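You operate a simulated robot arm through the tools that you are given. There is no shell and no other tool.

You are at the controls of a simulated robot arm. One attempt, no reset.

Task
Measure the step of the tall sleeve on the glass: ring light, zero on the flange, read on top.
Fine: keep power, computer and zoom as set; leave the other sleeves alone.

The check looks at the end state, three seconds after you hand in, the way a careful person would. Anything else that was tipped, shoved, dropped, spilled or broken makes it a failure.

Robot
A 7-joint arm with a two-finger parallel gripper, fixed in place. Base frame: the origin is at the foot of the arm, x ahead of it, y to its left, z up. Units: m, degrees, N and s.
Its first joint turns from -149.0 to 149.0 degrees. Payload 3.43 kg.
The TCP is the grasp point between the finger pads, 0.03 m short of the fingertips. In the tool frame z runs along the fingers and y along their closing line. The gripper opens to 0.094 m. The fingers are 0.028 m wide and 0.01 m thick; the gripper's body (0.05 by 0.096 m) begins 0.055 m behind the TCP.
Orientation is that of the tool frame in the base frame, as a unit quaternion [x, y, z, w]. With the fingers straight down and closing along the base's y, the tool's x points along the base's -x, its y along +y and its z along -z.

Tools
- The arm moves only by the tool jog_arm. Its argument "steps" is a list of rows, each a list of 7 numbers: the shift along the tool's x, y, z in m, then the turn, a rotation vector about the tool's x, y, z in degrees, then the finger opening in m, from 0 to 0.094. In form: [[dx, dy, dz, wx, wy, wz, hand], ...]. A call has 1 to 20 rows; each row is the pose to reach, as a shift and turn from the pose commanded when the call began, along the tool's axes at that moment. Each row takes 0.2 s and may step no farther than 0.05 m and 8.6 degrees from the row before; otherwise, or with a gripper value out of range, the whole call is refused. A pose out of reach is approached as far as the arm can. The call stops where the force on the tool passes 40 N (or 10 N more than at its start, if that is more) or the arm is blocked; 0.2 s more then pass. The fingers move at their own pace (about 0.045 m/s each) and stop on an object; they squeeze with about 21 N. The grip force told is the motor's: it shows also when the fingers shut on nothing. Time passes only in rows, and 0.2 s behind the last, so rows that repeat a pose let the fingers close. The reply holds the time, the measured pose of the TCP, the force on the tool along the base axes, the opening and the grip force, in the units named above and with some noise, with the torque about the TCP (base axes, N m) and any sound that the robot's microphone picked up, and new pictures: "show" is both (left out), scene, wrist or none.
- Cameras (640 x 400 px; columns grow to the right, rows downward): "scene" is fixed at [0.0568, -0.6412, 1.5265]; the picture's right is [0.25, -0.97, 0.00], its down [-0.58, -0.15, -0.80] and it looks along [0.78, 0.20, -0.60] (base axes); focal length 312 px, centre (320, 200). "wrist" rides on the gripper at [0.076, 0.014, -0.103] in the tool frame; the picture's right is [-0.18, 0.98, 0.00], its down [-0.75, -0.14, -0.64] and it looks along [-0.63, -0.12, 0.77] (tool axes); focal length 243 px, centre (320, 200). There is no depth. A picture from a camera that has moved, and an enlarged one, comes with that camera's place and axes in the base frame and with its lens. The place of the scene camera against the robot may be out by one fixed shift of up to 0.018 m in any direction.
- inspect(camera, box): a new picture of the part [left, top, right, bottom] of that camera's present view, enlarged. No time passes.
- hand_in(): hands the job in; it is judged then, once.

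Nothing tells you positions but the pictures and the camera data. Unless the task says otherwise, let go and move clear before handing in.

The tools are called after "Call:" by a JSON object that holds its "method" and its "body". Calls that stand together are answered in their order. jog_arm: Moves the arm, as the interface text tells. Its arguments: {"type":"object","properties":{"steps":{"type":"array"},"show":{"type":"string","enum":["both","scene","wrist","none"]}},"required":["steps"]} The other tools are called the same way: inspect (camera, box) takes an enlarged picture of a part of a camera's view; hand_in () hands the job in.

At the start:

```text
clock: 0.0
eef_pos: [0.9644, -0.2164, 1.1752]
ee_rot: [-0.001, 1.0, 0.0, 0.0]
ft_force: [-0.5, 0.1, -0.6]
ft_torque: [0.04, -0.01, -0.01]
grip_width: 0.094
grip_force: 0.2
```

scene: 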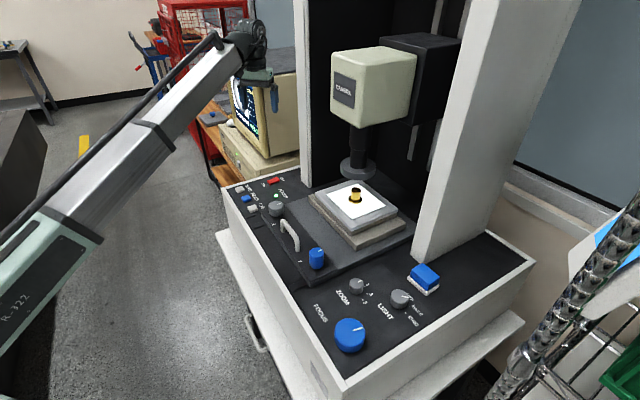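
wrist: 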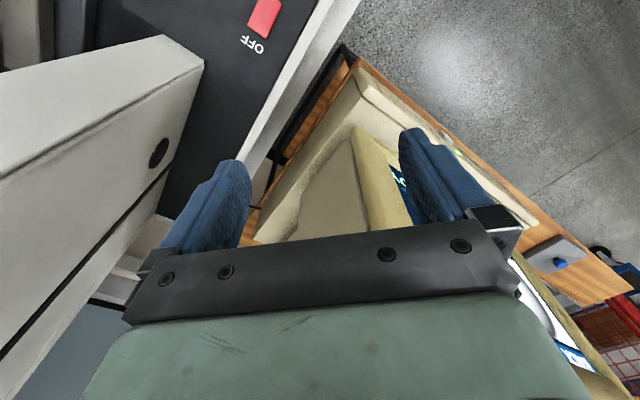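

I see a measuring microscope with a camera head, a stage with a glass plate, and a panel with knobs (FOCUS, ZOOM, LIGHT) and buttons. First I take a closer look at the controls before moving.

Call:
{"method": "inspect", "body": {"camera": "scene", "box": [220, 160, 340, 235]}}

Call:
{"method": "inspect", "body": {"camera": "scene", "box": [300, 165, 420, 240]}}

Call:
{"method": "inspect", "body": {"camera": "scene", "box": [290, 240, 460, 360]}}

Call:
{"method": "inspect", "body": {"camera": "scene", "box": [190, 60, 320, 170]}}

Call:
{"method": "inspect", "body": {"camera": "scene", "box": [320, 30, 470, 190]}}

```text
5.33 times, centred on (280, 198) of scene
camera zoom: at [0.0568, -0.6412, 1.5265], right [0.25, -0.97, 0.0], down [-0.58, -0.15, -0.8], along [0.78, 0.2, -0.6], focal length 1662 px, centre (533, 213)
```

zoom: 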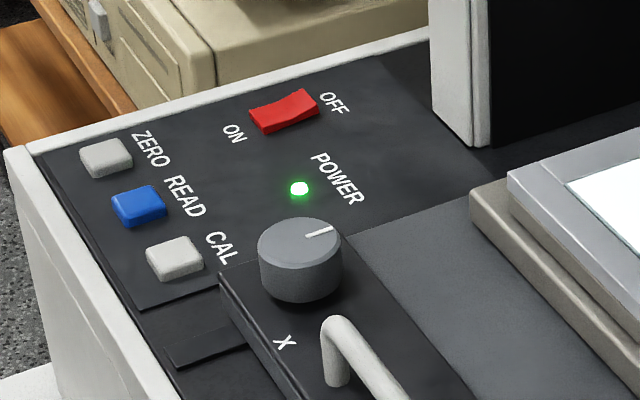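

```text
5.33 times, centred on (360, 202) of scene
camera zoom: at [0.0568, -0.6412, 1.5265], right [0.25, -0.97, 0.0], down [-0.58, -0.15, -0.8], along [0.78, 0.2, -0.6], focal length 1662 px, centre (107, 187)
```

zoom: 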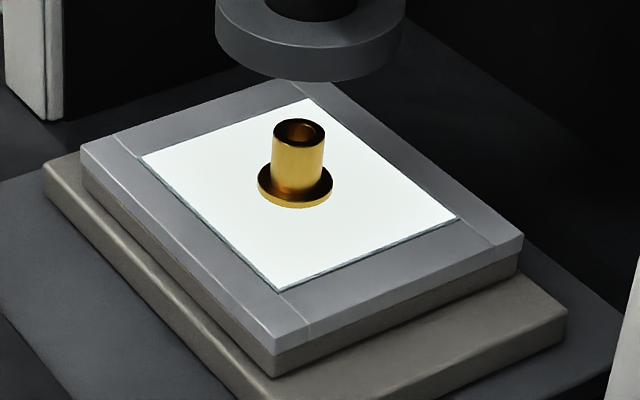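

```text
3.33 times, centred on (375, 300) of scene
camera zoom: at [0.0568, -0.6412, 1.5265], right [0.25, -0.97, 0.0], down [-0.58, -0.15, -0.8], along [0.78, 0.2, -0.6], focal length 1039 px, centre (137, -133)
```

zoom: 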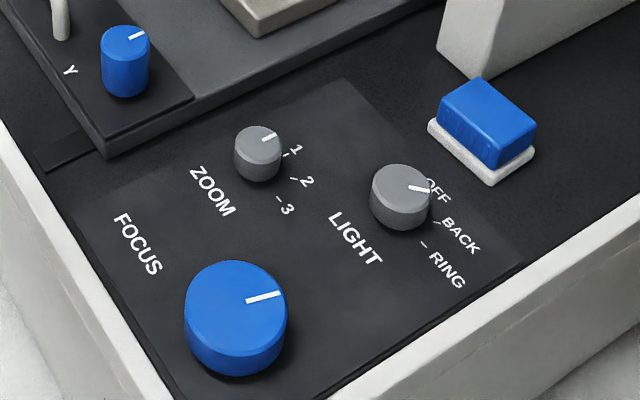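

```text
3.64 times, centred on (255, 115) of scene
camera zoom: at [0.0568, -0.6412, 1.5265], right [0.25, -0.97, 0.0], down [-0.58, -0.15, -0.8], along [0.78, 0.2, -0.6], focal length 1133 px, centre (556, 509)
```

zoom: 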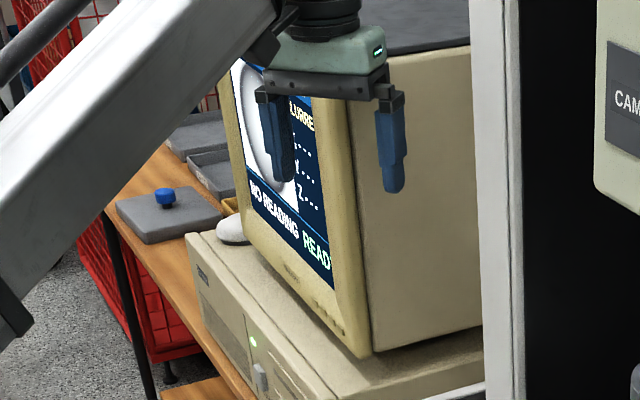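

```text
2.50 times, centred on (395, 110) of scene
camera zoom: at [0.0568, -0.6412, 1.5265], right [0.25, -0.97, 0.0], down [-0.58, -0.15, -0.8], along [0.78, 0.2, -0.6], focal length 779 px, centre (132, 425)
```

zoom: 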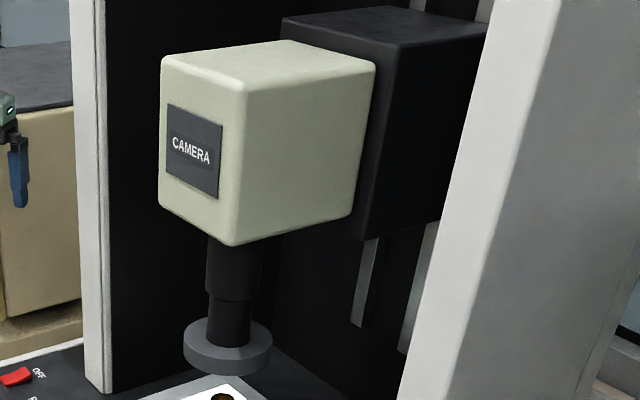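

The controls are ZERO/READ/CAL buttons, X, Y, ZOOM, LIGHT and FOCUS knobs, and a screen saying BLURRED / NO READING, which the gripper partly hides. I'm pulling the arm back toward the base to free the view of the screen.

Call:
{"method": "jog_arm", "body": {"steps": [[0.04, 0.01, -0.01, 0, 0, 0, 0.094], [0.08, 0.02, -0.02, 0, 0, 0, 0.08], [0.12, 0.03, -0.03, 0, 0, 0, 0.06], [0.16, 0.04, -0.04, 0, 0, 0, 0.04], [0.2, 0.05, -0.045, 0, 0, 0, 0.03], [0.24, 0.055, -0.05, 0, 0, 0, 0.03], [0.28, 0.06, -0.05, 0, 0, 0, 0.03], [0.3, 0.06, -0.05, 0, 0, 0, 0.03]]}}

```text
clock: 0.6
eef_pos: [0.8905, -0.1982, 1.1924]
ee_rot: [0.0, 1.0, -0.002, 0.007]
ft_force: [8.4, -0.6, -14.9]
ft_torque: [-0.23, -0.12, -0.06]
grip_width: 0.0606
grip_force: 0.1
out of reach, approached as far as the arm can: row 3
stopped in row 3: the force on the tool passed its limit at 61 N (the readings are from after the stop); the commanded pose is now the measured one
camera wrist: at [0.812, -0.184, 1.2937], right [0.18, 0.98, 0.0], down [0.75, -0.14, 0.65], along [0.64, -0.12, -0.76], focal length 243 px, centre (320, 200)
```

scene: 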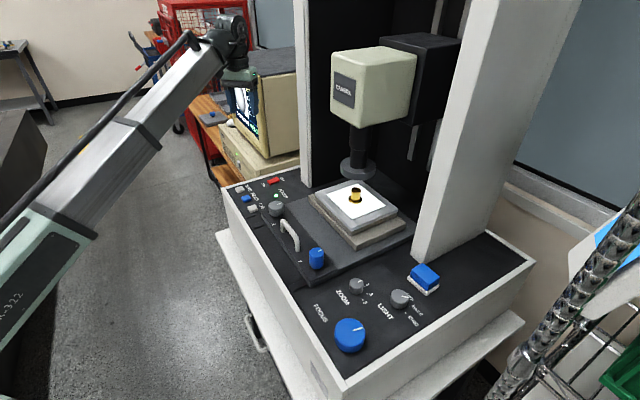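
wrist: 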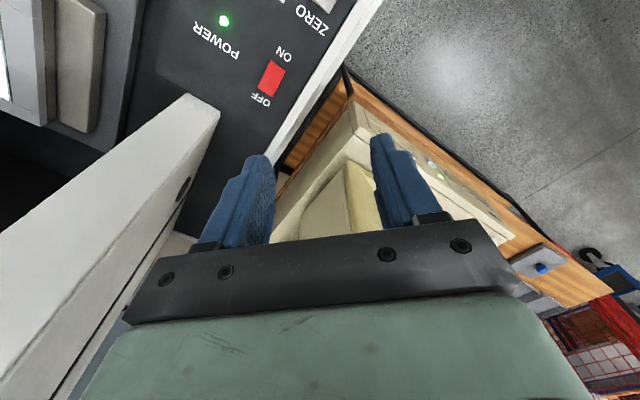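

The move stopped early with a force, and I can't see what it touched. I'm checking the force at rest before anything else and looking closer at the area around the gripper.

Call:
{"method": "jog_arm", "body": {"steps": [[0, 0, 0, 0, 0, 0, 0.06]], "show": "none"}}

Call:
{"method": "inspect", "body": {"camera": "scene", "box": [180, 20, 320, 170]}}

Call:
{"method": "inspect", "body": {"camera": "wrist", "box": [200, 80, 520, 280]}}

```text
clock: 1.0
eef_pos: [0.8899, -0.1978, 1.1938]
ee_rot: [0.0, 1.0, -0.002, 0.006]
ft_force: [10.7, -2.6, -20.5]
ft_torque: [-0.19, -0.3, -0.07]
grip_width: 0.0601
grip_force: 0.0
```

```text
2.67 times, centred on (250, 95) of scene
camera zoom: at [0.0568, -0.6412, 1.5265], right [0.25, -0.97, 0.0], down [-0.58, -0.15, -0.8], along [0.78, 0.2, -0.6], focal length 831 px, centre (507, 480)
```

zoom: 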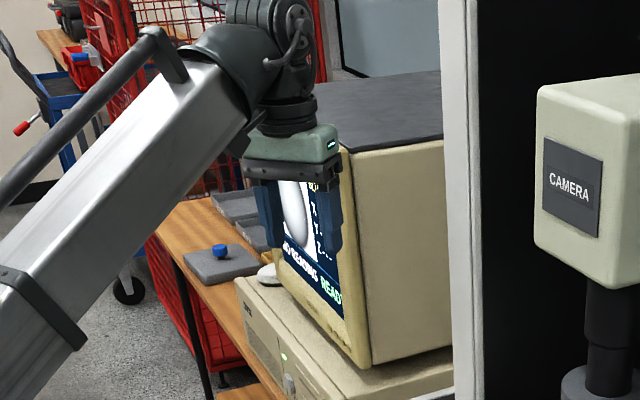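

```text
2.00 times, centred on (360, 180) of wrist
camera zoom: at [0.8117, -0.184, 1.2939], right [0.18, 0.98, 0.0], down [0.75, -0.14, 0.65], along [0.64, -0.12, -0.76], focal length 485 px, centre (240, 240)
```

zoom: 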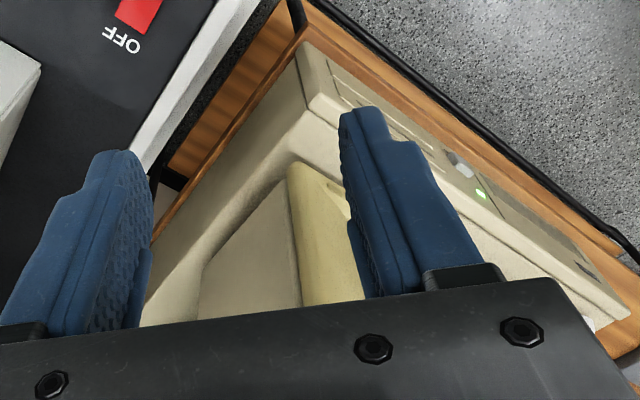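

The residual push (down and outward) fits the gripper's camera crowding the steep forearm: the arm is too high and too folded here. I'll ease outward and lower before swinging across.

Call:
{"method": "jog_arm", "body": {"steps": [[-0.025, 0, 0, 0, 0, 0, 0.06], [-0.03, 0, 0.03, 0, 0, 0, 0.05], [-0.03, 0, 0.06, 0, 0, 0, 0.04], [-0.02, 0, 0.09, 0, 0, 0, 0.03], [-0.02, 0, 0.09, 0, 0, 0, 0.03]]}}

```text
clock: 2.2
eef_pos: [0.9087, -0.1971, 1.1029]
ee_rot: [0.0, 1.0, -0.001, 0.005]
ft_force: [-0.2, 0.3, 0.9]
ft_torque: [-0.03, 0.0, -0.02]
grip_width: 0.0301
grip_force: 0.0
camera wrist: at [0.8325, -0.184, 1.2042], right [0.18, 0.98, 0.0], down [0.75, -0.14, 0.65], along [0.64, -0.12, -0.76], focal length 243 px, centre (320, 200)
```

scene: 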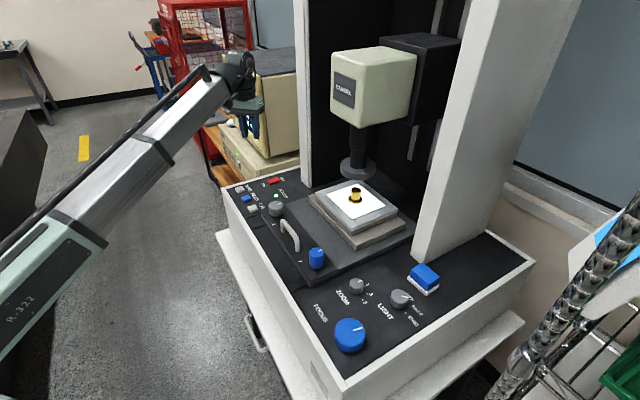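
wrist: 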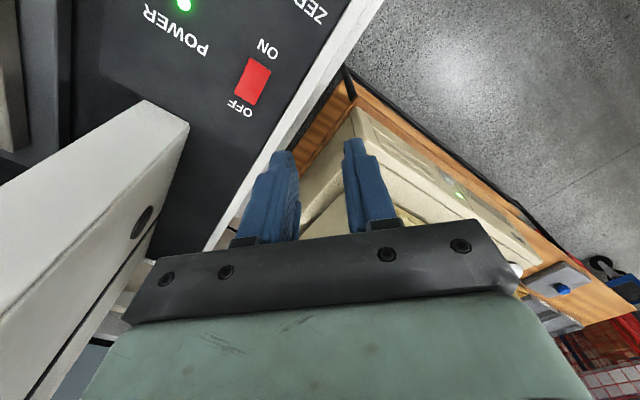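

The force is gone and the arm is free. Next I retract at this lower height so the screen clears, then swing toward the LIGHT/FOCUS side.

Call:
{"method": "jog_arm", "body": {"steps": [[0.035, 0.008, 0.015, 0, 0, 0, 0.03], [0.07, 0.016, 0.03, 0, 0, 0, 0.03], [0.105, 0.024, 0.04, 0, 0, 0, 0.03], [0.14, 0.03, 0.05, 0, 0, 0, 0.03], [0.17, 0.03, 0.053, 0, 0, 0, 0.03], [0.17, 0.03, 0.053, 0, 0, 0, 0.03]]}}

```text
clock: 3.6
eef_pos: [0.7417, -0.1675, 1.0493]
ee_rot: [0.0, 1.0, -0.002, 0.006]
ft_force: [0.7, 0.0, 1.2]
ft_torque: [-0.04, 0.03, -0.02]
grip_width: 0.03
grip_force: 0.0
camera wrist: at [0.663, -0.1541, 1.15], right [0.18, 0.98, 0.0], down [0.75, -0.14, 0.65], along [0.64, -0.12, -0.76], focal length 243 px, centre (320, 200)
```

scene: 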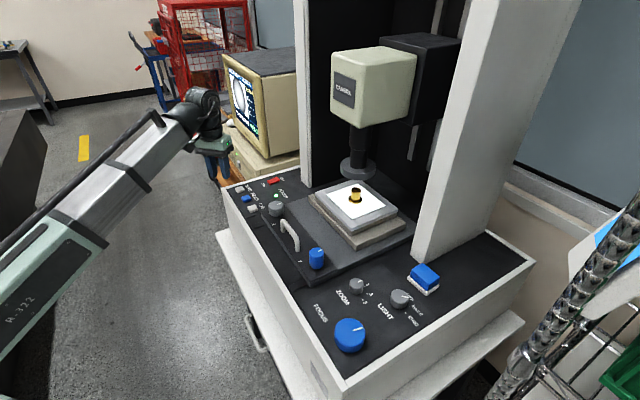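
wrist: 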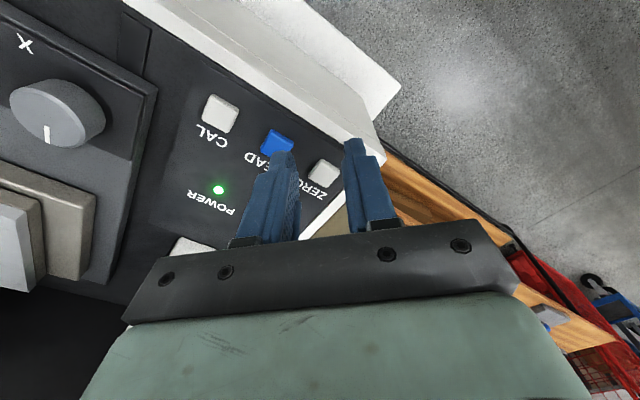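

The screen is now clear. I'll read it and check the buttons closely.

Call:
{"method": "inspect", "body": {"camera": "scene", "box": [218, 55, 278, 155]}}

Call:
{"method": "inspect", "body": {"camera": "scene", "box": [380, 280, 440, 330]}}

Call:
{"method": "inspect", "body": {"camera": "scene", "box": [330, 140, 390, 215]}}

Call:
{"method": "inspect", "body": {"camera": "wrist", "box": [0, 0, 400, 250]}}

Call:
{"method": "inspect", "body": {"camera": "scene", "box": [400, 250, 460, 300]}}

```text
4.00 times, centred on (248, 105) of scene
camera zoom: at [0.0568, -0.6412, 1.5265], right [0.25, -0.97, 0.0], down [-0.58, -0.15, -0.8], along [0.78, 0.2, -0.6], focal length 1247 px, centre (608, 580)
```

zoom: 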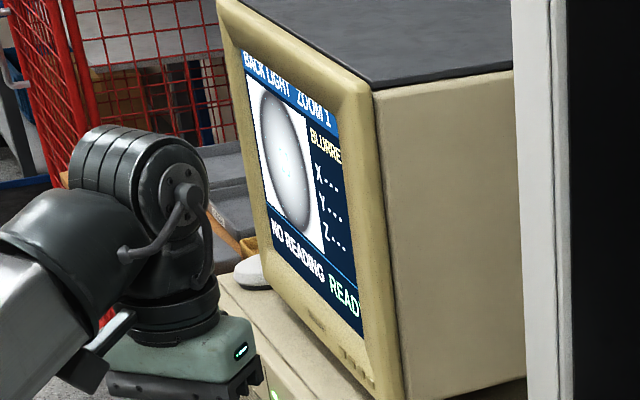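

```text
8.00 times, centred on (410, 305) of scene
camera zoom: at [0.0568, -0.6412, 1.5265], right [0.25, -0.97, 0.0], down [-0.58, -0.15, -0.8], along [0.78, 0.2, -0.6], focal length 2493 px, centre (-400, -640)
```

zoom: 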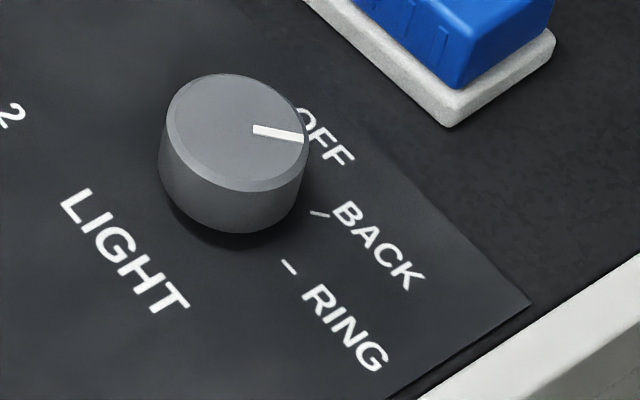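

```text
5.33 times, centred on (360, 178) of scene
camera zoom: at [0.0568, -0.6412, 1.5265], right [0.25, -0.97, 0.0], down [-0.58, -0.15, -0.8], along [0.78, 0.2, -0.6], focal length 1662 px, centre (107, 320)
```

zoom: 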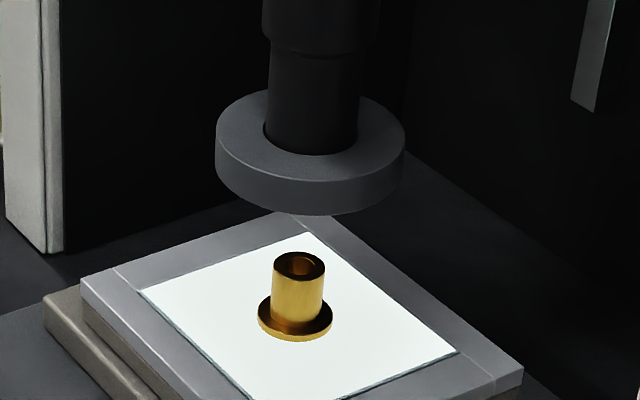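

```text
1.60 times, centred on (200, 125) of wrist
camera zoom: at [0.663, -0.1541, 1.15], right [0.18, 0.98, 0.0], down [0.75, -0.14, 0.65], along [0.64, -0.12, -0.76], focal length 388 px, centre (512, 320)
```

zoom: 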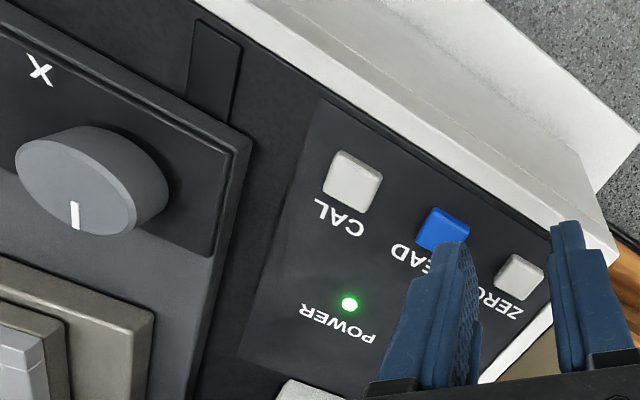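

```text
8.00 times, centred on (430, 275) of scene
camera zoom: at [0.0568, -0.6412, 1.5265], right [0.25, -0.97, 0.0], down [-0.58, -0.15, -0.8], along [0.78, 0.2, -0.6], focal length 2493 px, centre (-560, -400)
```

zoom: 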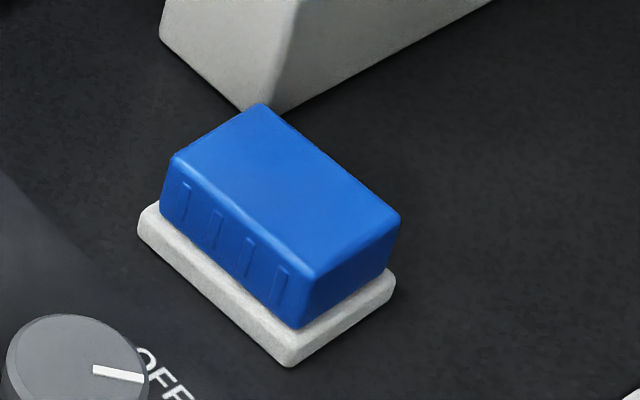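

The screen reads BACK LIGHT, ZOOM 1, BLURRED, NO READING, READY. I'll zoom in further on the screen and then on the lens and stage alignment.

Call:
{"method": "inspect", "body": {"camera": "scene", "box": [224, 65, 264, 90]}}

Call:
{"method": "inspect", "body": {"camera": "scene", "box": [224, 90, 264, 115]}}

Call:
{"method": "inspect", "body": {"camera": "scene", "box": [228, 110, 268, 135]}}

```text
16.00 times, centred on (244, 78) of scene
camera zoom: at [0.0568, -0.6412, 1.5265], right [0.25, -0.97, 0.0], down [-0.58, -0.15, -0.8], along [0.78, 0.2, -0.6], focal length 4987 px, centre (1536, 2160)
```

zoom: 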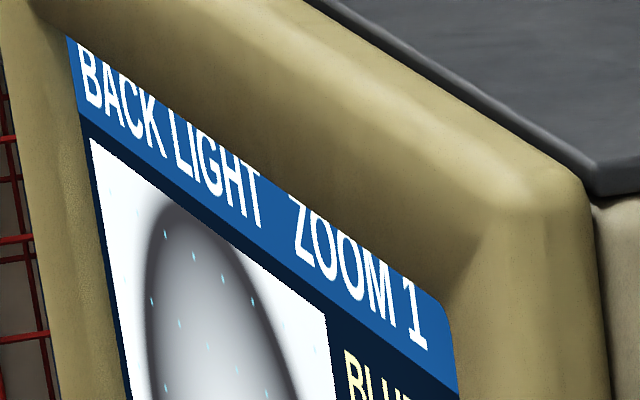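

```text
16.00 times, centred on (244, 102) of scene
camera zoom: at [0.0568, -0.6412, 1.5265], right [0.25, -0.97, 0.0], down [-0.58, -0.15, -0.8], along [0.78, 0.2, -0.6], focal length 4987 px, centre (1536, 1760)
```

zoom: 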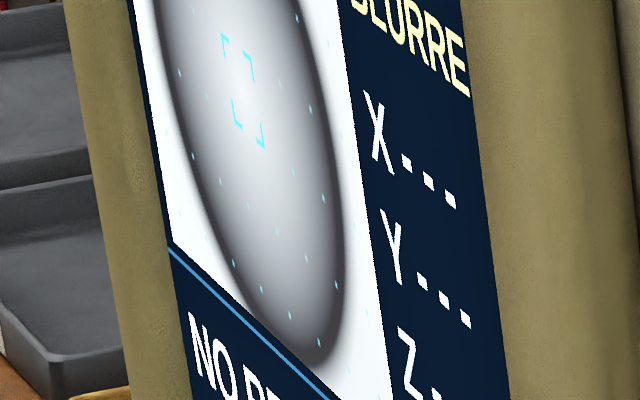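

```text
16.00 times, centred on (248, 122) of scene
camera zoom: at [0.0568, -0.6412, 1.5265], right [0.25, -0.97, 0.0], down [-0.58, -0.15, -0.8], along [0.78, 0.2, -0.6], focal length 4987 px, centre (1472, 1440)
```

zoom: 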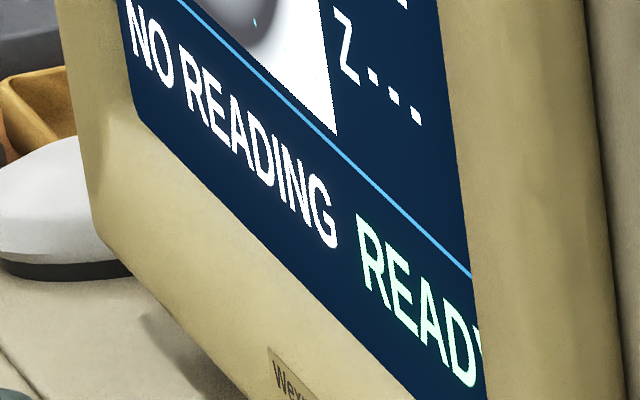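

The screen image shows the sleeve from above, blurred, with a cyan measuring box at the centre over the bore. Next I swing across, above the handle, to the LIGHT knob, turning the wrist with the base.

Call:
{"method": "jog_arm", "body": {"steps": [[0.02, -0.039, -0.01, 0, 0, 3.75, 0.05], [0.04, -0.079, -0.02, 0, 0, 7.5, 0.06], [0.0605, -0.118, -0.031, 0, 0, 11.25, 0.07], [0.081, -0.157, -0.031, 0, 0, 15, 0.07], [0.101, -0.197, -0.031, 0, 0, 18.75, 0.07], [0.121, -0.236, -0.031, 0, 0, 22.5, 0.07], [0.141, -0.275, -0.031, 0, 0, 26.25, 0.07], [0.161, -0.315, -0.031, 0, 0, 30, 0.07], [0.181, -0.354, -0.031, 0, 0, 33.75, 0.07], [0.202, -0.393, -0.031, 0, 0, 37.5, 0.07], [0.222, -0.433, -0.031, 0, 0, 41.25, 0.07], [0.242, -0.472, -0.031, 0, 0, 45, 0.07], [0.242, -0.472, -0.031, 0, 0, 45, 0.07]]}}

```text
clock: 6.4
eef_pos: [0.4997, -0.641, 1.0803]
ee_rot: [0.383, 0.924, 0.001, 0.006]
ft_force: [0.0, 0.4, 0.1]
ft_torque: [-0.04, -0.01, 0.01]
grip_width: 0.0701
grip_force: 0.1
camera wrist: at [0.4537, -0.5769, 1.1801], right [0.83, 0.56, 0.01], down [0.43, -0.63, 0.65], along [0.37, -0.53, -0.76], focal length 243 px, centre (320, 200)
```

scene: 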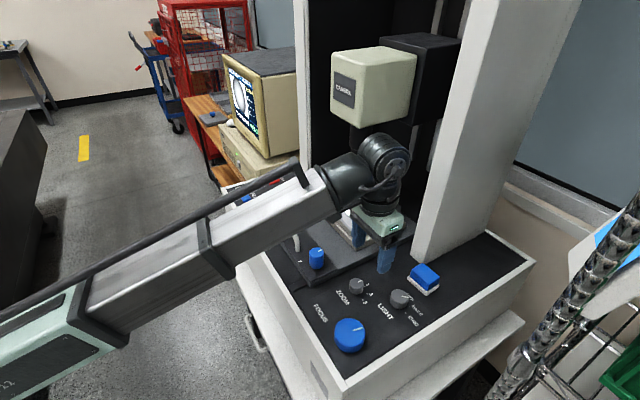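
wrist: 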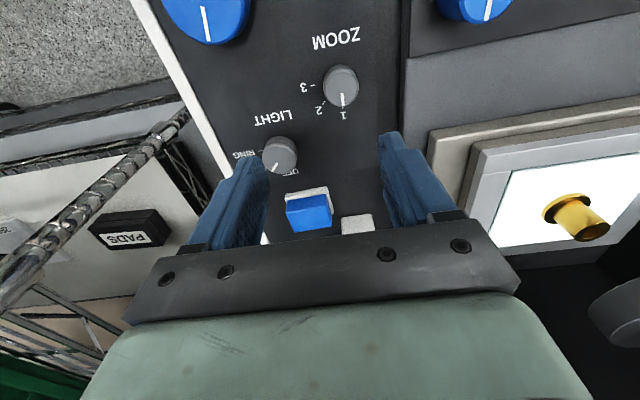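

From here the wrist camera shows all the knobs. I place the LIGHT knob near (0.491, -0.703) with its top around z 0.965, and I'll look at its pointer more closely.

Call:
{"method": "inspect", "body": {"camera": "wrist", "box": [220, 100, 380, 200]}}

Call:
{"method": "inspect", "body": {"camera": "wrist", "box": [140, 0, 400, 130]}}

Call:
{"method": "inspect", "body": {"camera": "scene", "box": [224, 65, 264, 135]}}

```text
4.00 times, centred on (300, 150) of wrist
camera zoom: at [0.4537, -0.5769, 1.1801], right [0.83, 0.56, 0.01], down [0.43, -0.63, 0.65], along [0.37, -0.53, -0.76], focal length 970 px, centre (400, 400)
```

zoom: 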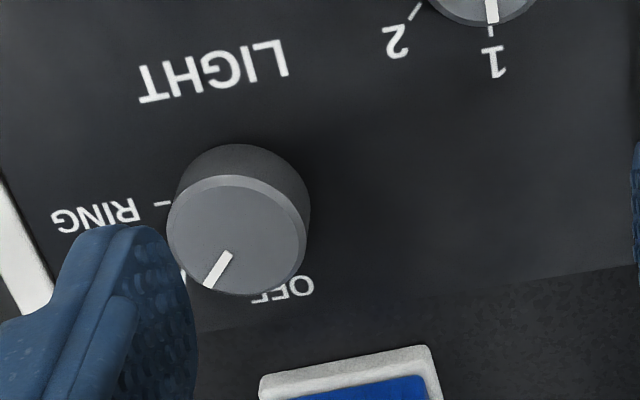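

```text
2.46 times, centred on (270, 65) of wrist
camera zoom: at [0.4537, -0.5769, 1.1801], right [0.83, 0.56, 0.01], down [0.43, -0.63, 0.65], along [0.37, -0.53, -0.76], focal length 597 px, centre (443, 532)
```

zoom: 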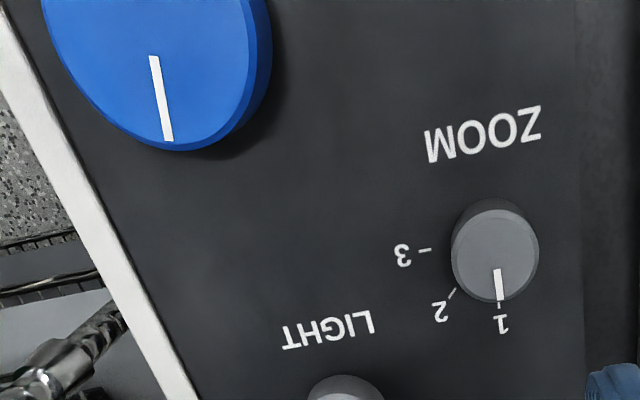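

```text
5.71 times, centred on (244, 100) of scene
camera zoom: at [0.0568, -0.6412, 1.5265], right [0.25, -0.97, 0.0], down [-0.58, -0.15, -0.8], along [0.78, 0.2, -0.6], focal length 1781 px, centre (754, 771)
```

zoom: 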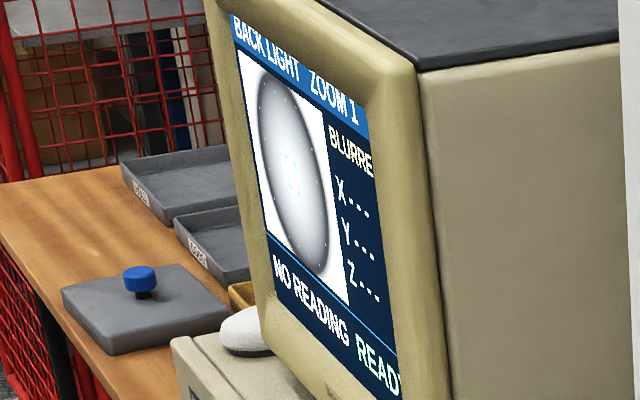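

LIGHT is at BACK, and RING is about 45° clockwise of it seen from above. I move to hover over that knob, pre-turned 25° the other way.

Call:
{"method": "jog_arm", "body": {"steps": [[-0.01, -0.013, 0.013, 0, 0, -7, 0.07], [-0.02, -0.026, 0.026, 0, 0, -14, 0.07], [-0.03, -0.04, 0.039, 0, 0, -21, 0.07], [-0.0377, -0.05, 0.05, 0, 0, -25, 0.07], [-0.0377, -0.05, 0.05, 0, 0, -25, 0.07]]}}

```text
clock: 7.6
eef_pos: [0.4906, -0.7029, 1.0281]
ee_rot: [0.173, 0.985, 0.0, 0.006]
ft_force: [0.0, 0.2, -0.2]
ft_torque: [0.05, 0.01, 0.01]
grip_width: 0.0698
grip_force: 0.1
camera wrist: at [0.422, -0.6633, 1.1291], right [0.51, 0.86, 0.0], down [0.65, -0.39, 0.65], along [0.56, -0.33, -0.76], focal length 243 px, centre (320, 200)
```

scene: 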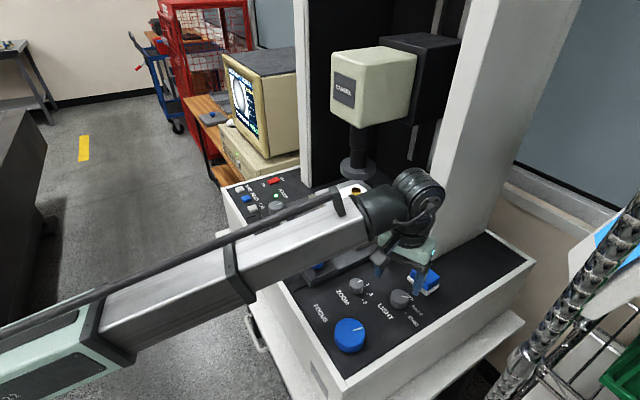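
wrist: 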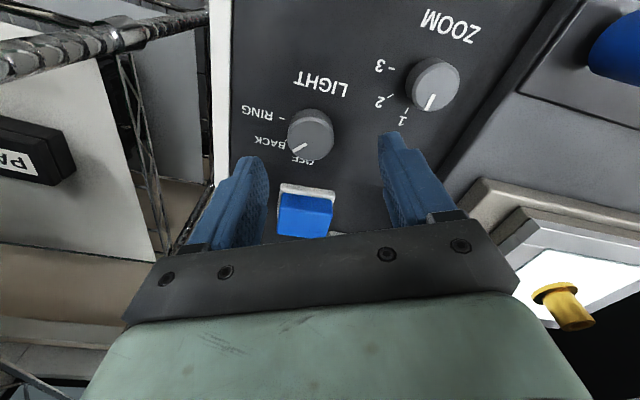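

I'm measuring the knob's centre more exactly before going down.

Call:
{"method": "inspect", "body": {"camera": "wrist", "box": [240, 90, 400, 190]}}

Call:
{"method": "inspect", "body": {"camera": "scene", "box": [350, 230, 450, 320]}}

```text
4.00 times, centred on (320, 140) of wrist
camera zoom: at [0.422, -0.6633, 1.1291], right [0.51, 0.86, 0.0], down [0.65, -0.39, 0.65], along [0.56, -0.33, -0.76], focal length 970 px, centre (320, 440)
```

zoom: 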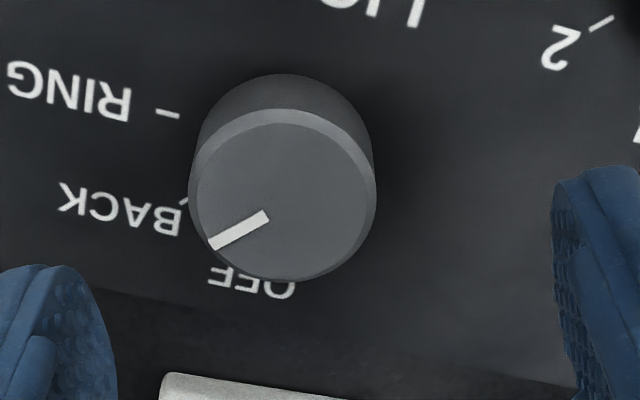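

```text
4.44 times, centred on (400, 275) of scene
camera zoom: at [0.0568, -0.6412, 1.5265], right [0.25, -0.97, 0.0], down [-0.58, -0.15, -0.8], along [0.78, 0.2, -0.6], focal length 1385 px, centre (-36, -133)
```

zoom: 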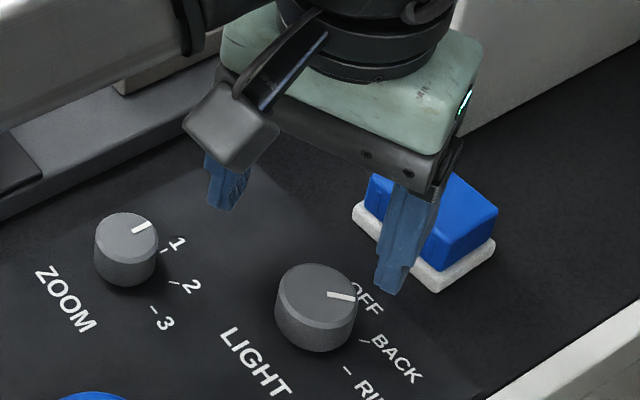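

The knob is about 7 mm to the tool's -y of the gripper's centre. I descend around it with the fingers well open.

Call:
{"method": "jog_arm", "body": {"steps": [[0, -0.007, 0, 0, 0, 0, 0.06], [0, -0.007, 0.02, 0, 0, 0, 0.06], [0, -0.007, 0.035, 0, 0, 0, 0.06], [0, -0.007, 0.045, 0, 0, 0, 0.06], [0, -0.007, 0.052, 0, 0, 0, 0.06], [0, -0.007, 0.052, 0, 0, 0, 0.06]]}}

Call:
{"method": "inspect", "body": {"camera": "scene", "box": [350, 230, 450, 320]}}

```text
clock: 9.0
eef_pos: [0.4883, -0.7085, 0.9764]
ee_rot: [0.173, 0.985, -0.001, 0.005]
ft_force: [-0.6, 0.2, -0.7]
ft_torque: [0.03, 0.02, 0.0]
grip_width: 0.0597
grip_force: 0.1
camera wrist: at [0.4203, -0.6699, 1.0771], right [0.51, 0.86, 0.0], down [0.65, -0.39, 0.65], along [0.56, -0.33, -0.76], focal length 243 px, centre (320, 200)
```

scene: 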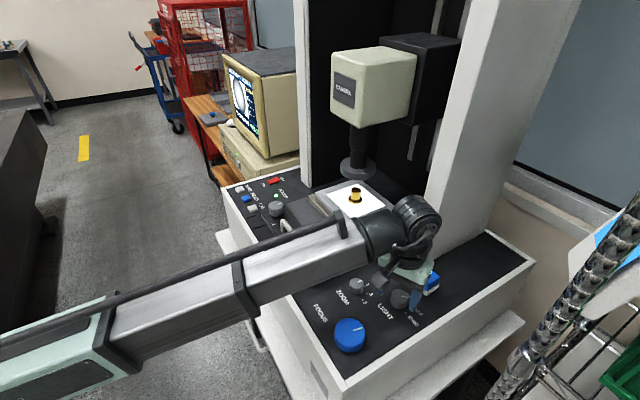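
wrist: 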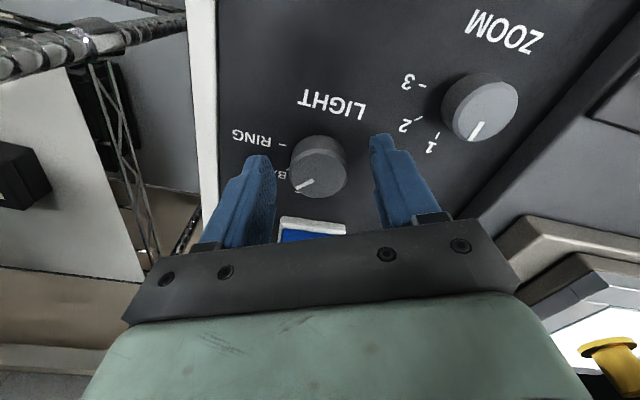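

```text
4.44 times, centred on (400, 275) of scene
camera zoom: at [0.0568, -0.6412, 1.5265], right [0.25, -0.97, 0.0], down [-0.58, -0.15, -0.8], along [0.78, 0.2, -0.6], focal length 1385 px, centre (-36, -133)
```

zoom: 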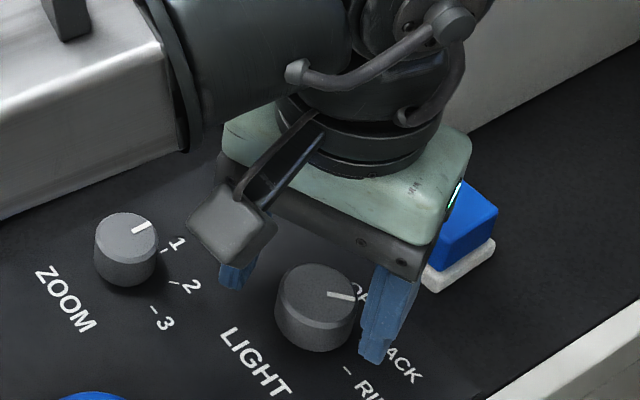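

The knob sits centred between the fingers. I close on it and check the grip before turning.

Call:
{"method": "jog_arm", "body": {"steps": [[0, 0, 0.004, 0, 0, 0, 0.045], [0, 0, 0.004, 0, 0, 0, 0.02], [0, 0, 0.004, 0, 0, 0, 0.02], [0, 0, 0.004, 0, 0, 0, 0.02]], "show": "wrist"}}

```text
clock: 10.0
eef_pos: [0.4871, -0.7116, 0.9727]
ee_rot: [0.174, 0.985, -0.002, 0.005]
ft_force: [-7.9, -20.8, 4.5]
ft_torque: [-0.54, 0.43, -0.26]
grip_width: 0.0377
grip_force: 45.1
camera wrist: at [0.4194, -0.6718, 1.0734], right [0.51, 0.86, 0.0], down [0.65, -0.39, 0.65], along [0.56, -0.33, -0.76], focal length 243 px, centre (320, 200)
```

wrist: 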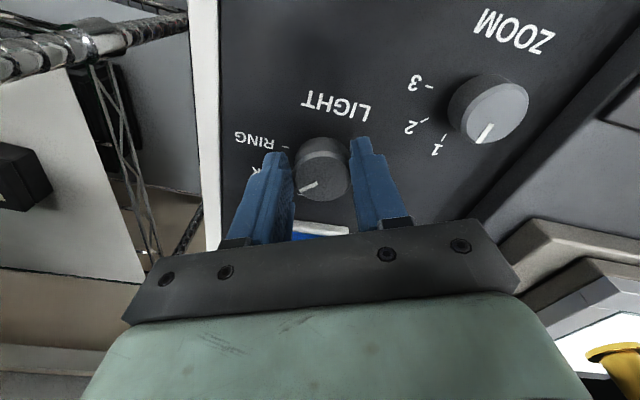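

Gripped at 38 mm, but the tool is pulled sideways about 3 mm. I shift to relieve that side force.

Call:
{"method": "jog_arm", "body": {"steps": [[0, -0.002, 0, 0, 0, 0, 0.02], [0, -0.0035, 0, 0, 0, 0, 0.02], [0, -0.0035, 0, 0, 0, 0, 0.02]], "show": "none"}}

```text
clock: 10.8
eef_pos: [0.4881, -0.7116, 0.9735]
ee_rot: [0.173, 0.985, 0.0, 0.005]
ft_force: [-3.9, -3.1, 5.5]
ft_torque: [-0.63, 0.31, -0.03]
grip_width: 0.0377
grip_force: 44.5
```

The side force is mostly relieved. I turn the knob 45° clockwise seen from above.

Call:
{"method": "jog_arm", "body": {"steps": [[0, 0, 0, 0, 0, 8, 0.02], [0, 0, 0, 0, 0, 16, 0.02], [0, 0, 0, 0, 0, 24, 0.02], [0, 0, 0, 0, 0, 32, 0.02], [0, 0, 0, 0, 0, 40, 0.02], [0, 0, 0, 0, 0, 46, 0.02], [0, 0, 0, 0, 0, 46, 0.02]]}}

Call:
{"method": "inspect", "body": {"camera": "scene", "box": [224, 65, 264, 135]}}

Call:
{"method": "inspect", "body": {"camera": "wrist", "box": [240, 90, 400, 230]}}

```text
clock: 11.9
eef_pos: [0.4919, -0.7066, 0.973]
ee_rot: [0.429, 0.903, 0.007, 0.006]
ft_force: [4.4, 5.7, 3.1]
ft_torque: [-0.1, -0.19, 0.07]
grip_width: 0.0375
grip_force: 45.5
stopped in row 5: the force on the tool passed its limit at 42 N (the readings are from after the stop); the commanded pose is now the measured one
camera wrist: at [0.4511, -0.6408, 1.0739], right [0.88, 0.48, 0.02], down [0.35, -0.68, 0.64], along [0.32, -0.56, -0.77], focal length 243 px, centre (320, 200)
```

scene: 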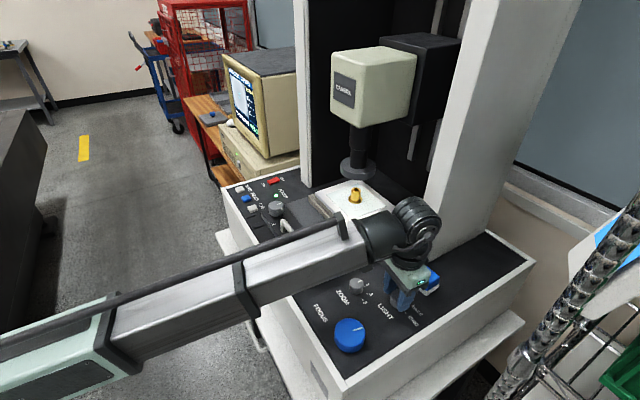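
wrist: 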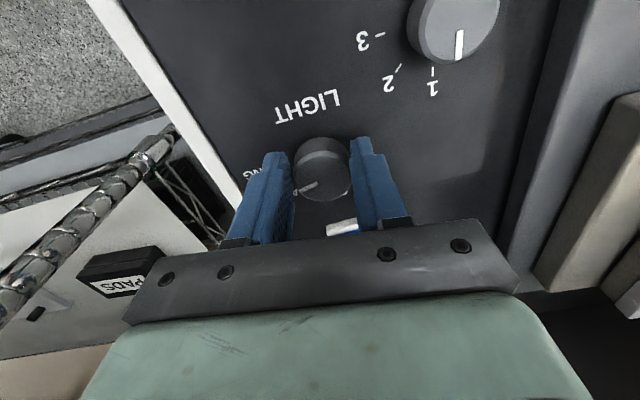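

```text
5.71 times, centred on (244, 100) of scene
camera zoom: at [0.0568, -0.6412, 1.5265], right [0.25, -0.97, 0.0], down [-0.58, -0.15, -0.8], along [0.78, 0.2, -0.6], focal length 1781 px, centre (754, 771)
```

zoom: 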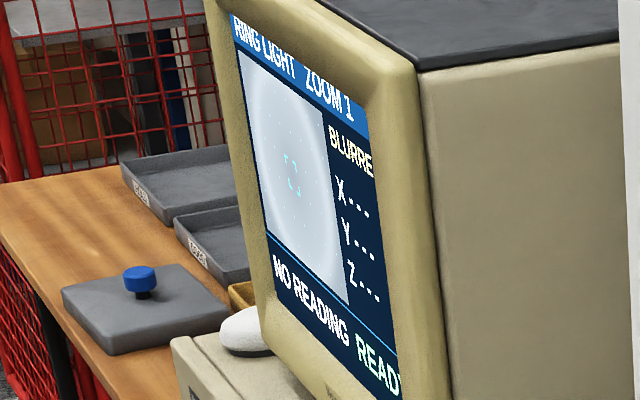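

```text
2.86 times, centred on (320, 160) of wrist
camera zoom: at [0.4511, -0.6408, 1.0739], right [0.88, 0.48, 0.02], down [0.35, -0.68, 0.64], along [0.32, -0.56, -0.77], focal length 693 px, centre (320, 314)
```

zoom: 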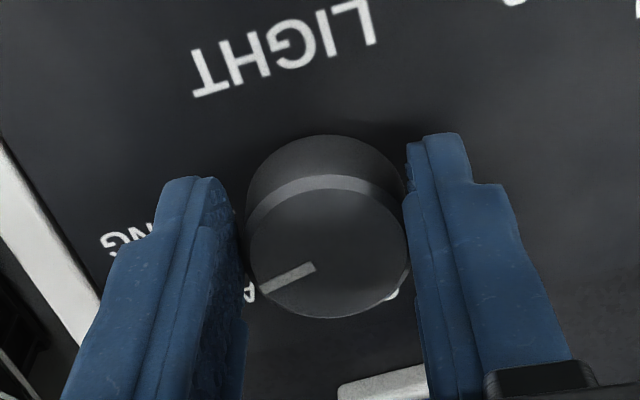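

The screen now says RING LIGHT and the sleeve is lit from above. I release, lift, and check where the pointer settles.

Call:
{"method": "jog_arm", "body": {"steps": [[0, 0, 0, 0, 0, 0, 0.045], [0, 0, 0, 0, 0, 0, 0.06], [0, 0, -0.02, 0, 0, 0, 0.06], [0, 0, -0.05, 0, 0, 0, 0.06], [0.02, 0, -0.09, 0, 0, 0, 0.08], [0.02, 0, -0.09, 0, 0, 0, 0.08]]}}

Call:
{"method": "inspect", "body": {"camera": "scene", "box": [380, 280, 440, 330]}}

Call:
{"method": "inspect", "body": {"camera": "scene", "box": [224, 65, 264, 135]}}

Call:
{"method": "inspect", "body": {"camera": "wrist", "box": [200, 50, 440, 200]}}

```text
clock: 13.3
eef_pos: [0.475, -0.6921, 1.0634]
ee_rot: [0.43, 0.903, 0.005, 0.006]
ft_force: [-0.2, -0.1, -0.9]
ft_torque: [0.0, 0.01, 0.0]
grip_width: 0.0801
grip_force: 0.0
camera wrist: at [0.4362, -0.6258, 1.1641], right [0.88, 0.48, 0.02], down [0.36, -0.68, 0.64], along [0.32, -0.56, -0.77], focal length 243 px, centre (320, 200)
```

scene: 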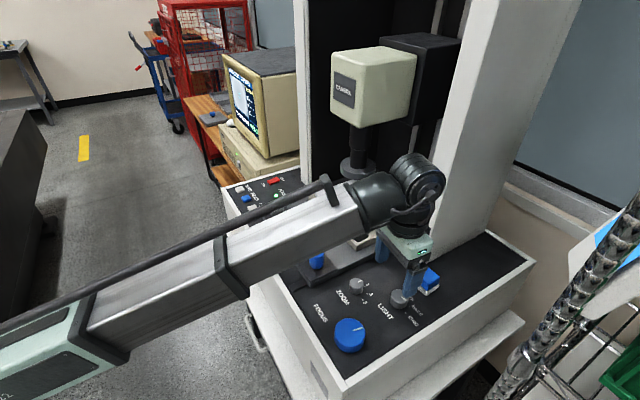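
wrist: 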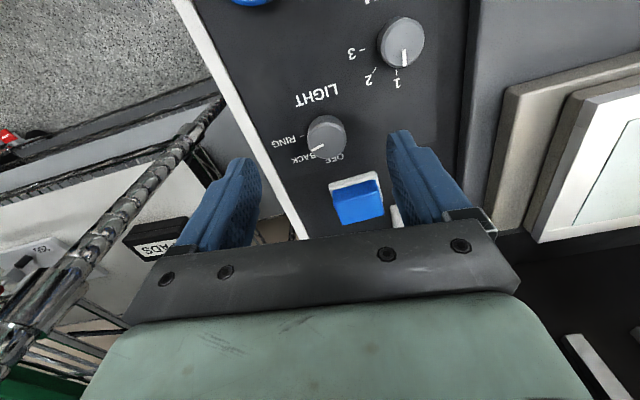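

```text
8.00 times, centred on (410, 305) of scene
camera zoom: at [0.0568, -0.6412, 1.5265], right [0.25, -0.97, 0.0], down [-0.58, -0.15, -0.8], along [0.78, 0.2, -0.6], focal length 2493 px, centre (-400, -640)
```

zoom: 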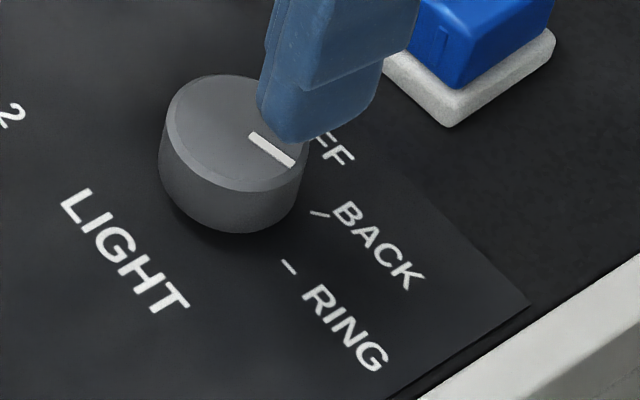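

```text
5.71 times, centred on (244, 100) of scene
camera zoom: at [0.0568, -0.6412, 1.5265], right [0.25, -0.97, 0.0], down [-0.58, -0.15, -0.8], along [0.78, 0.2, -0.6], focal length 1781 px, centre (754, 771)
```

zoom: 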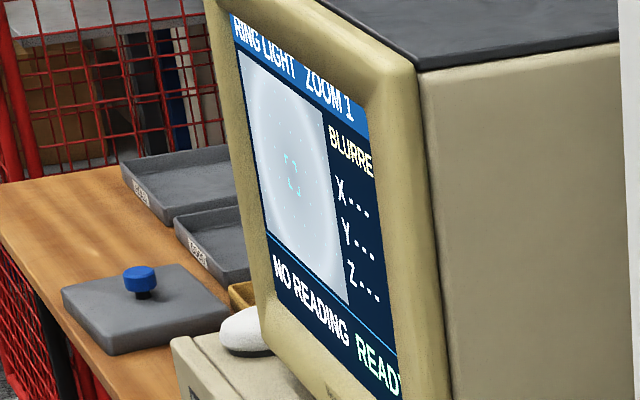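

```text
2.67 times, centred on (320, 125) of wrist
camera zoom: at [0.4362, -0.6258, 1.1641], right [0.88, 0.48, 0.02], down [0.36, -0.68, 0.64], along [0.32, -0.56, -0.77], focal length 647 px, centre (320, 400)
```

zoom: 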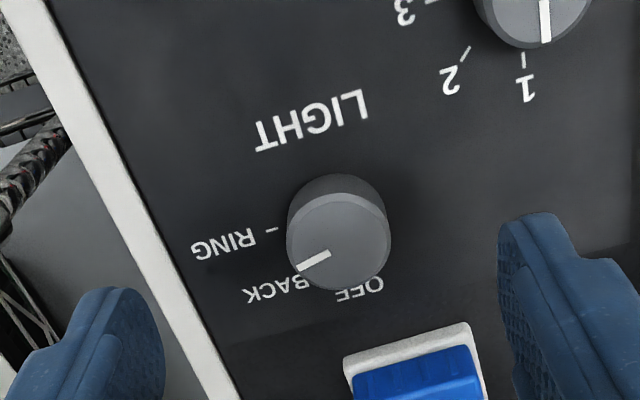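

RING LIGHT is active, but the pointer stopped about 14° short of the RING tick because I gripped off the knob's axis. My refined position is axis (0.495, -0.7145) with the top near z 0.948, so I'll regrip centred and finish the turn.

Call:
{"method": "jog_arm", "body": {"steps": [[-0.012, 0.001, 0.02, 0, 0, -8, 0.07], [-0.024, 0.001, 0.04, 0, 0, -15, 0.06], [-0.03, 0.001, 0.06, 0, 0, -15, 0.06], [-0.03, 0.001, 0.08, 0, 0, -15, 0.06], [-0.03, 0.001, 0.092, 0, 0, -15, 0.06], [-0.03, 0.001, 0.099, 0, 0, -15, 0.06], [-0.03, 0.001, 0.102, 0, 0, -15, 0.06]]}}

Call:
{"method": "inspect", "body": {"camera": "scene", "box": [360, 260, 440, 320]}}

Call:
{"method": "inspect", "body": {"camera": "wrist", "box": [220, 90, 420, 240]}}

```text
clock: 14.9
eef_pos: [0.4975, -0.7157, 0.9601]
ee_rot: [0.309, 0.951, 0.004, 0.008]
ft_force: [0.3, -0.3, 0.5]
ft_torque: [0.02, 0.02, -0.01]
grip_width: 0.0599
grip_force: 0.0
camera wrist: at [0.4416, -0.6606, 1.0614], right [0.73, 0.69, 0.01], down [0.52, -0.56, 0.65], along [0.45, -0.46, -0.76], focal length 243 px, centre (320, 200)
```

scene: 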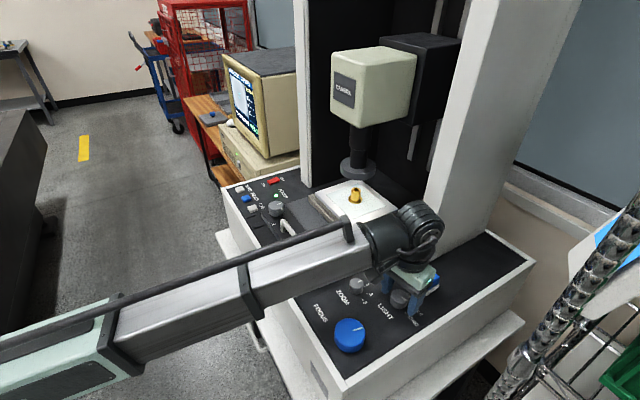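
wrist: 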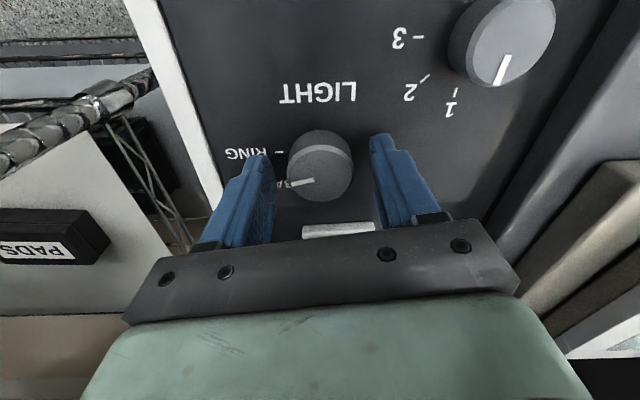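

```text
6.67 times, centred on (400, 290) of scene
camera zoom: at [0.0568, -0.6412, 1.5265], right [0.25, -0.97, 0.0], down [-0.58, -0.15, -0.8], along [0.78, 0.2, -0.6], focal length 2078 px, centre (-213, -400)
```

zoom: 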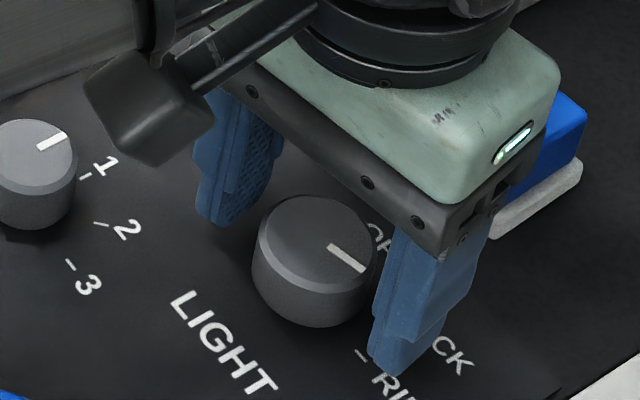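

```text
2.67 times, centred on (320, 165) of wrist
camera zoom: at [0.4416, -0.6606, 1.0614], right [0.73, 0.69, 0.01], down [0.52, -0.56, 0.65], along [0.45, -0.46, -0.76], focal length 647 px, centre (320, 293)
```

zoom: 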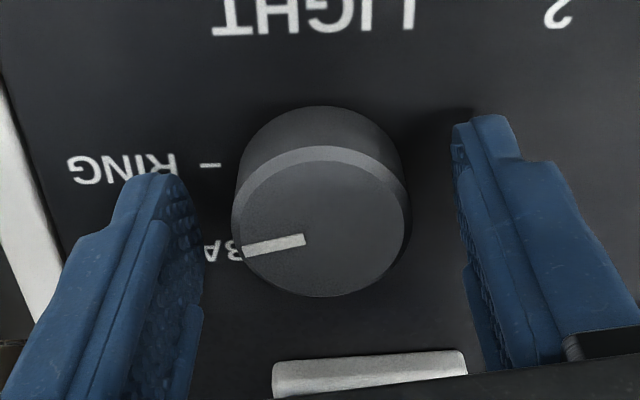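

Now it's centred. I close and turn the remaining 14°.

Call:
{"method": "jog_arm", "body": {"steps": [[0, 0, 0, 0, 0, 0, 0.04], [0, 0, 0, 0, 0, 0, 0.02], [0, 0, 0, 0, 0, 0, 0.02], [0, 0, 0, 0, 0, 5, 0.02], [0, 0, 0, 0, 0, 10, 0.02], [0, 0, 0, 0, 0, 14.5, 0.02], [0, 0, 0, 0, 0, 14.5, 0.02]]}}

Call:
{"method": "inspect", "body": {"camera": "wrist", "box": [220, 90, 420, 240]}}

```text
clock: 16.5
eef_pos: [0.4977, -0.7149, 0.961]
ee_rot: [0.426, 0.905, 0.006, 0.006]
ft_force: [2.8, 4.6, -4.1]
ft_torque: [-0.64, 0.64, 0.46]
grip_width: 0.0378
grip_force: 44.7
camera wrist: at [0.4575, -0.6489, 1.0618], right [0.88, 0.48, 0.02], down [0.36, -0.68, 0.64], along [0.32, -0.56, -0.77], focal length 243 px, centre (320, 200)
```

scene: 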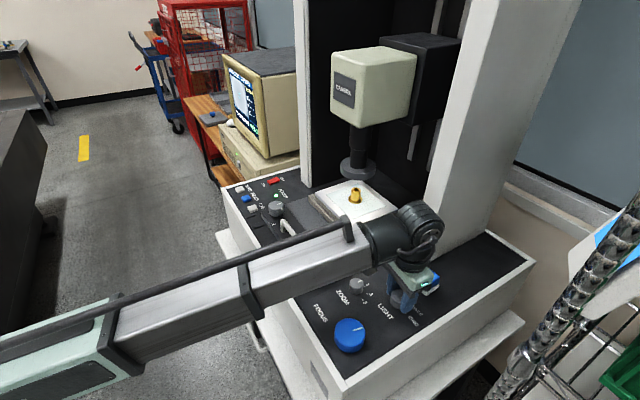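
wrist: 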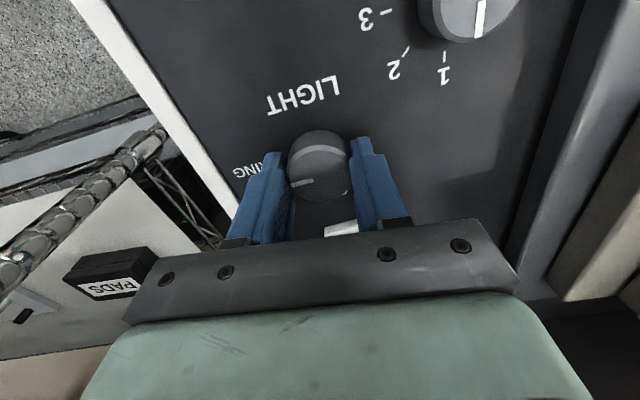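

```text
2.67 times, centred on (320, 165) of wrist
camera zoom: at [0.4575, -0.6489, 1.0618], right [0.88, 0.48, 0.02], down [0.36, -0.68, 0.64], along [0.32, -0.56, -0.77], focal length 647 px, centre (320, 293)
```

zoom: 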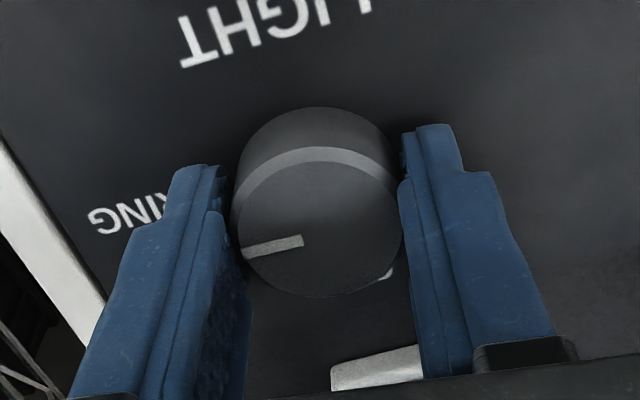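

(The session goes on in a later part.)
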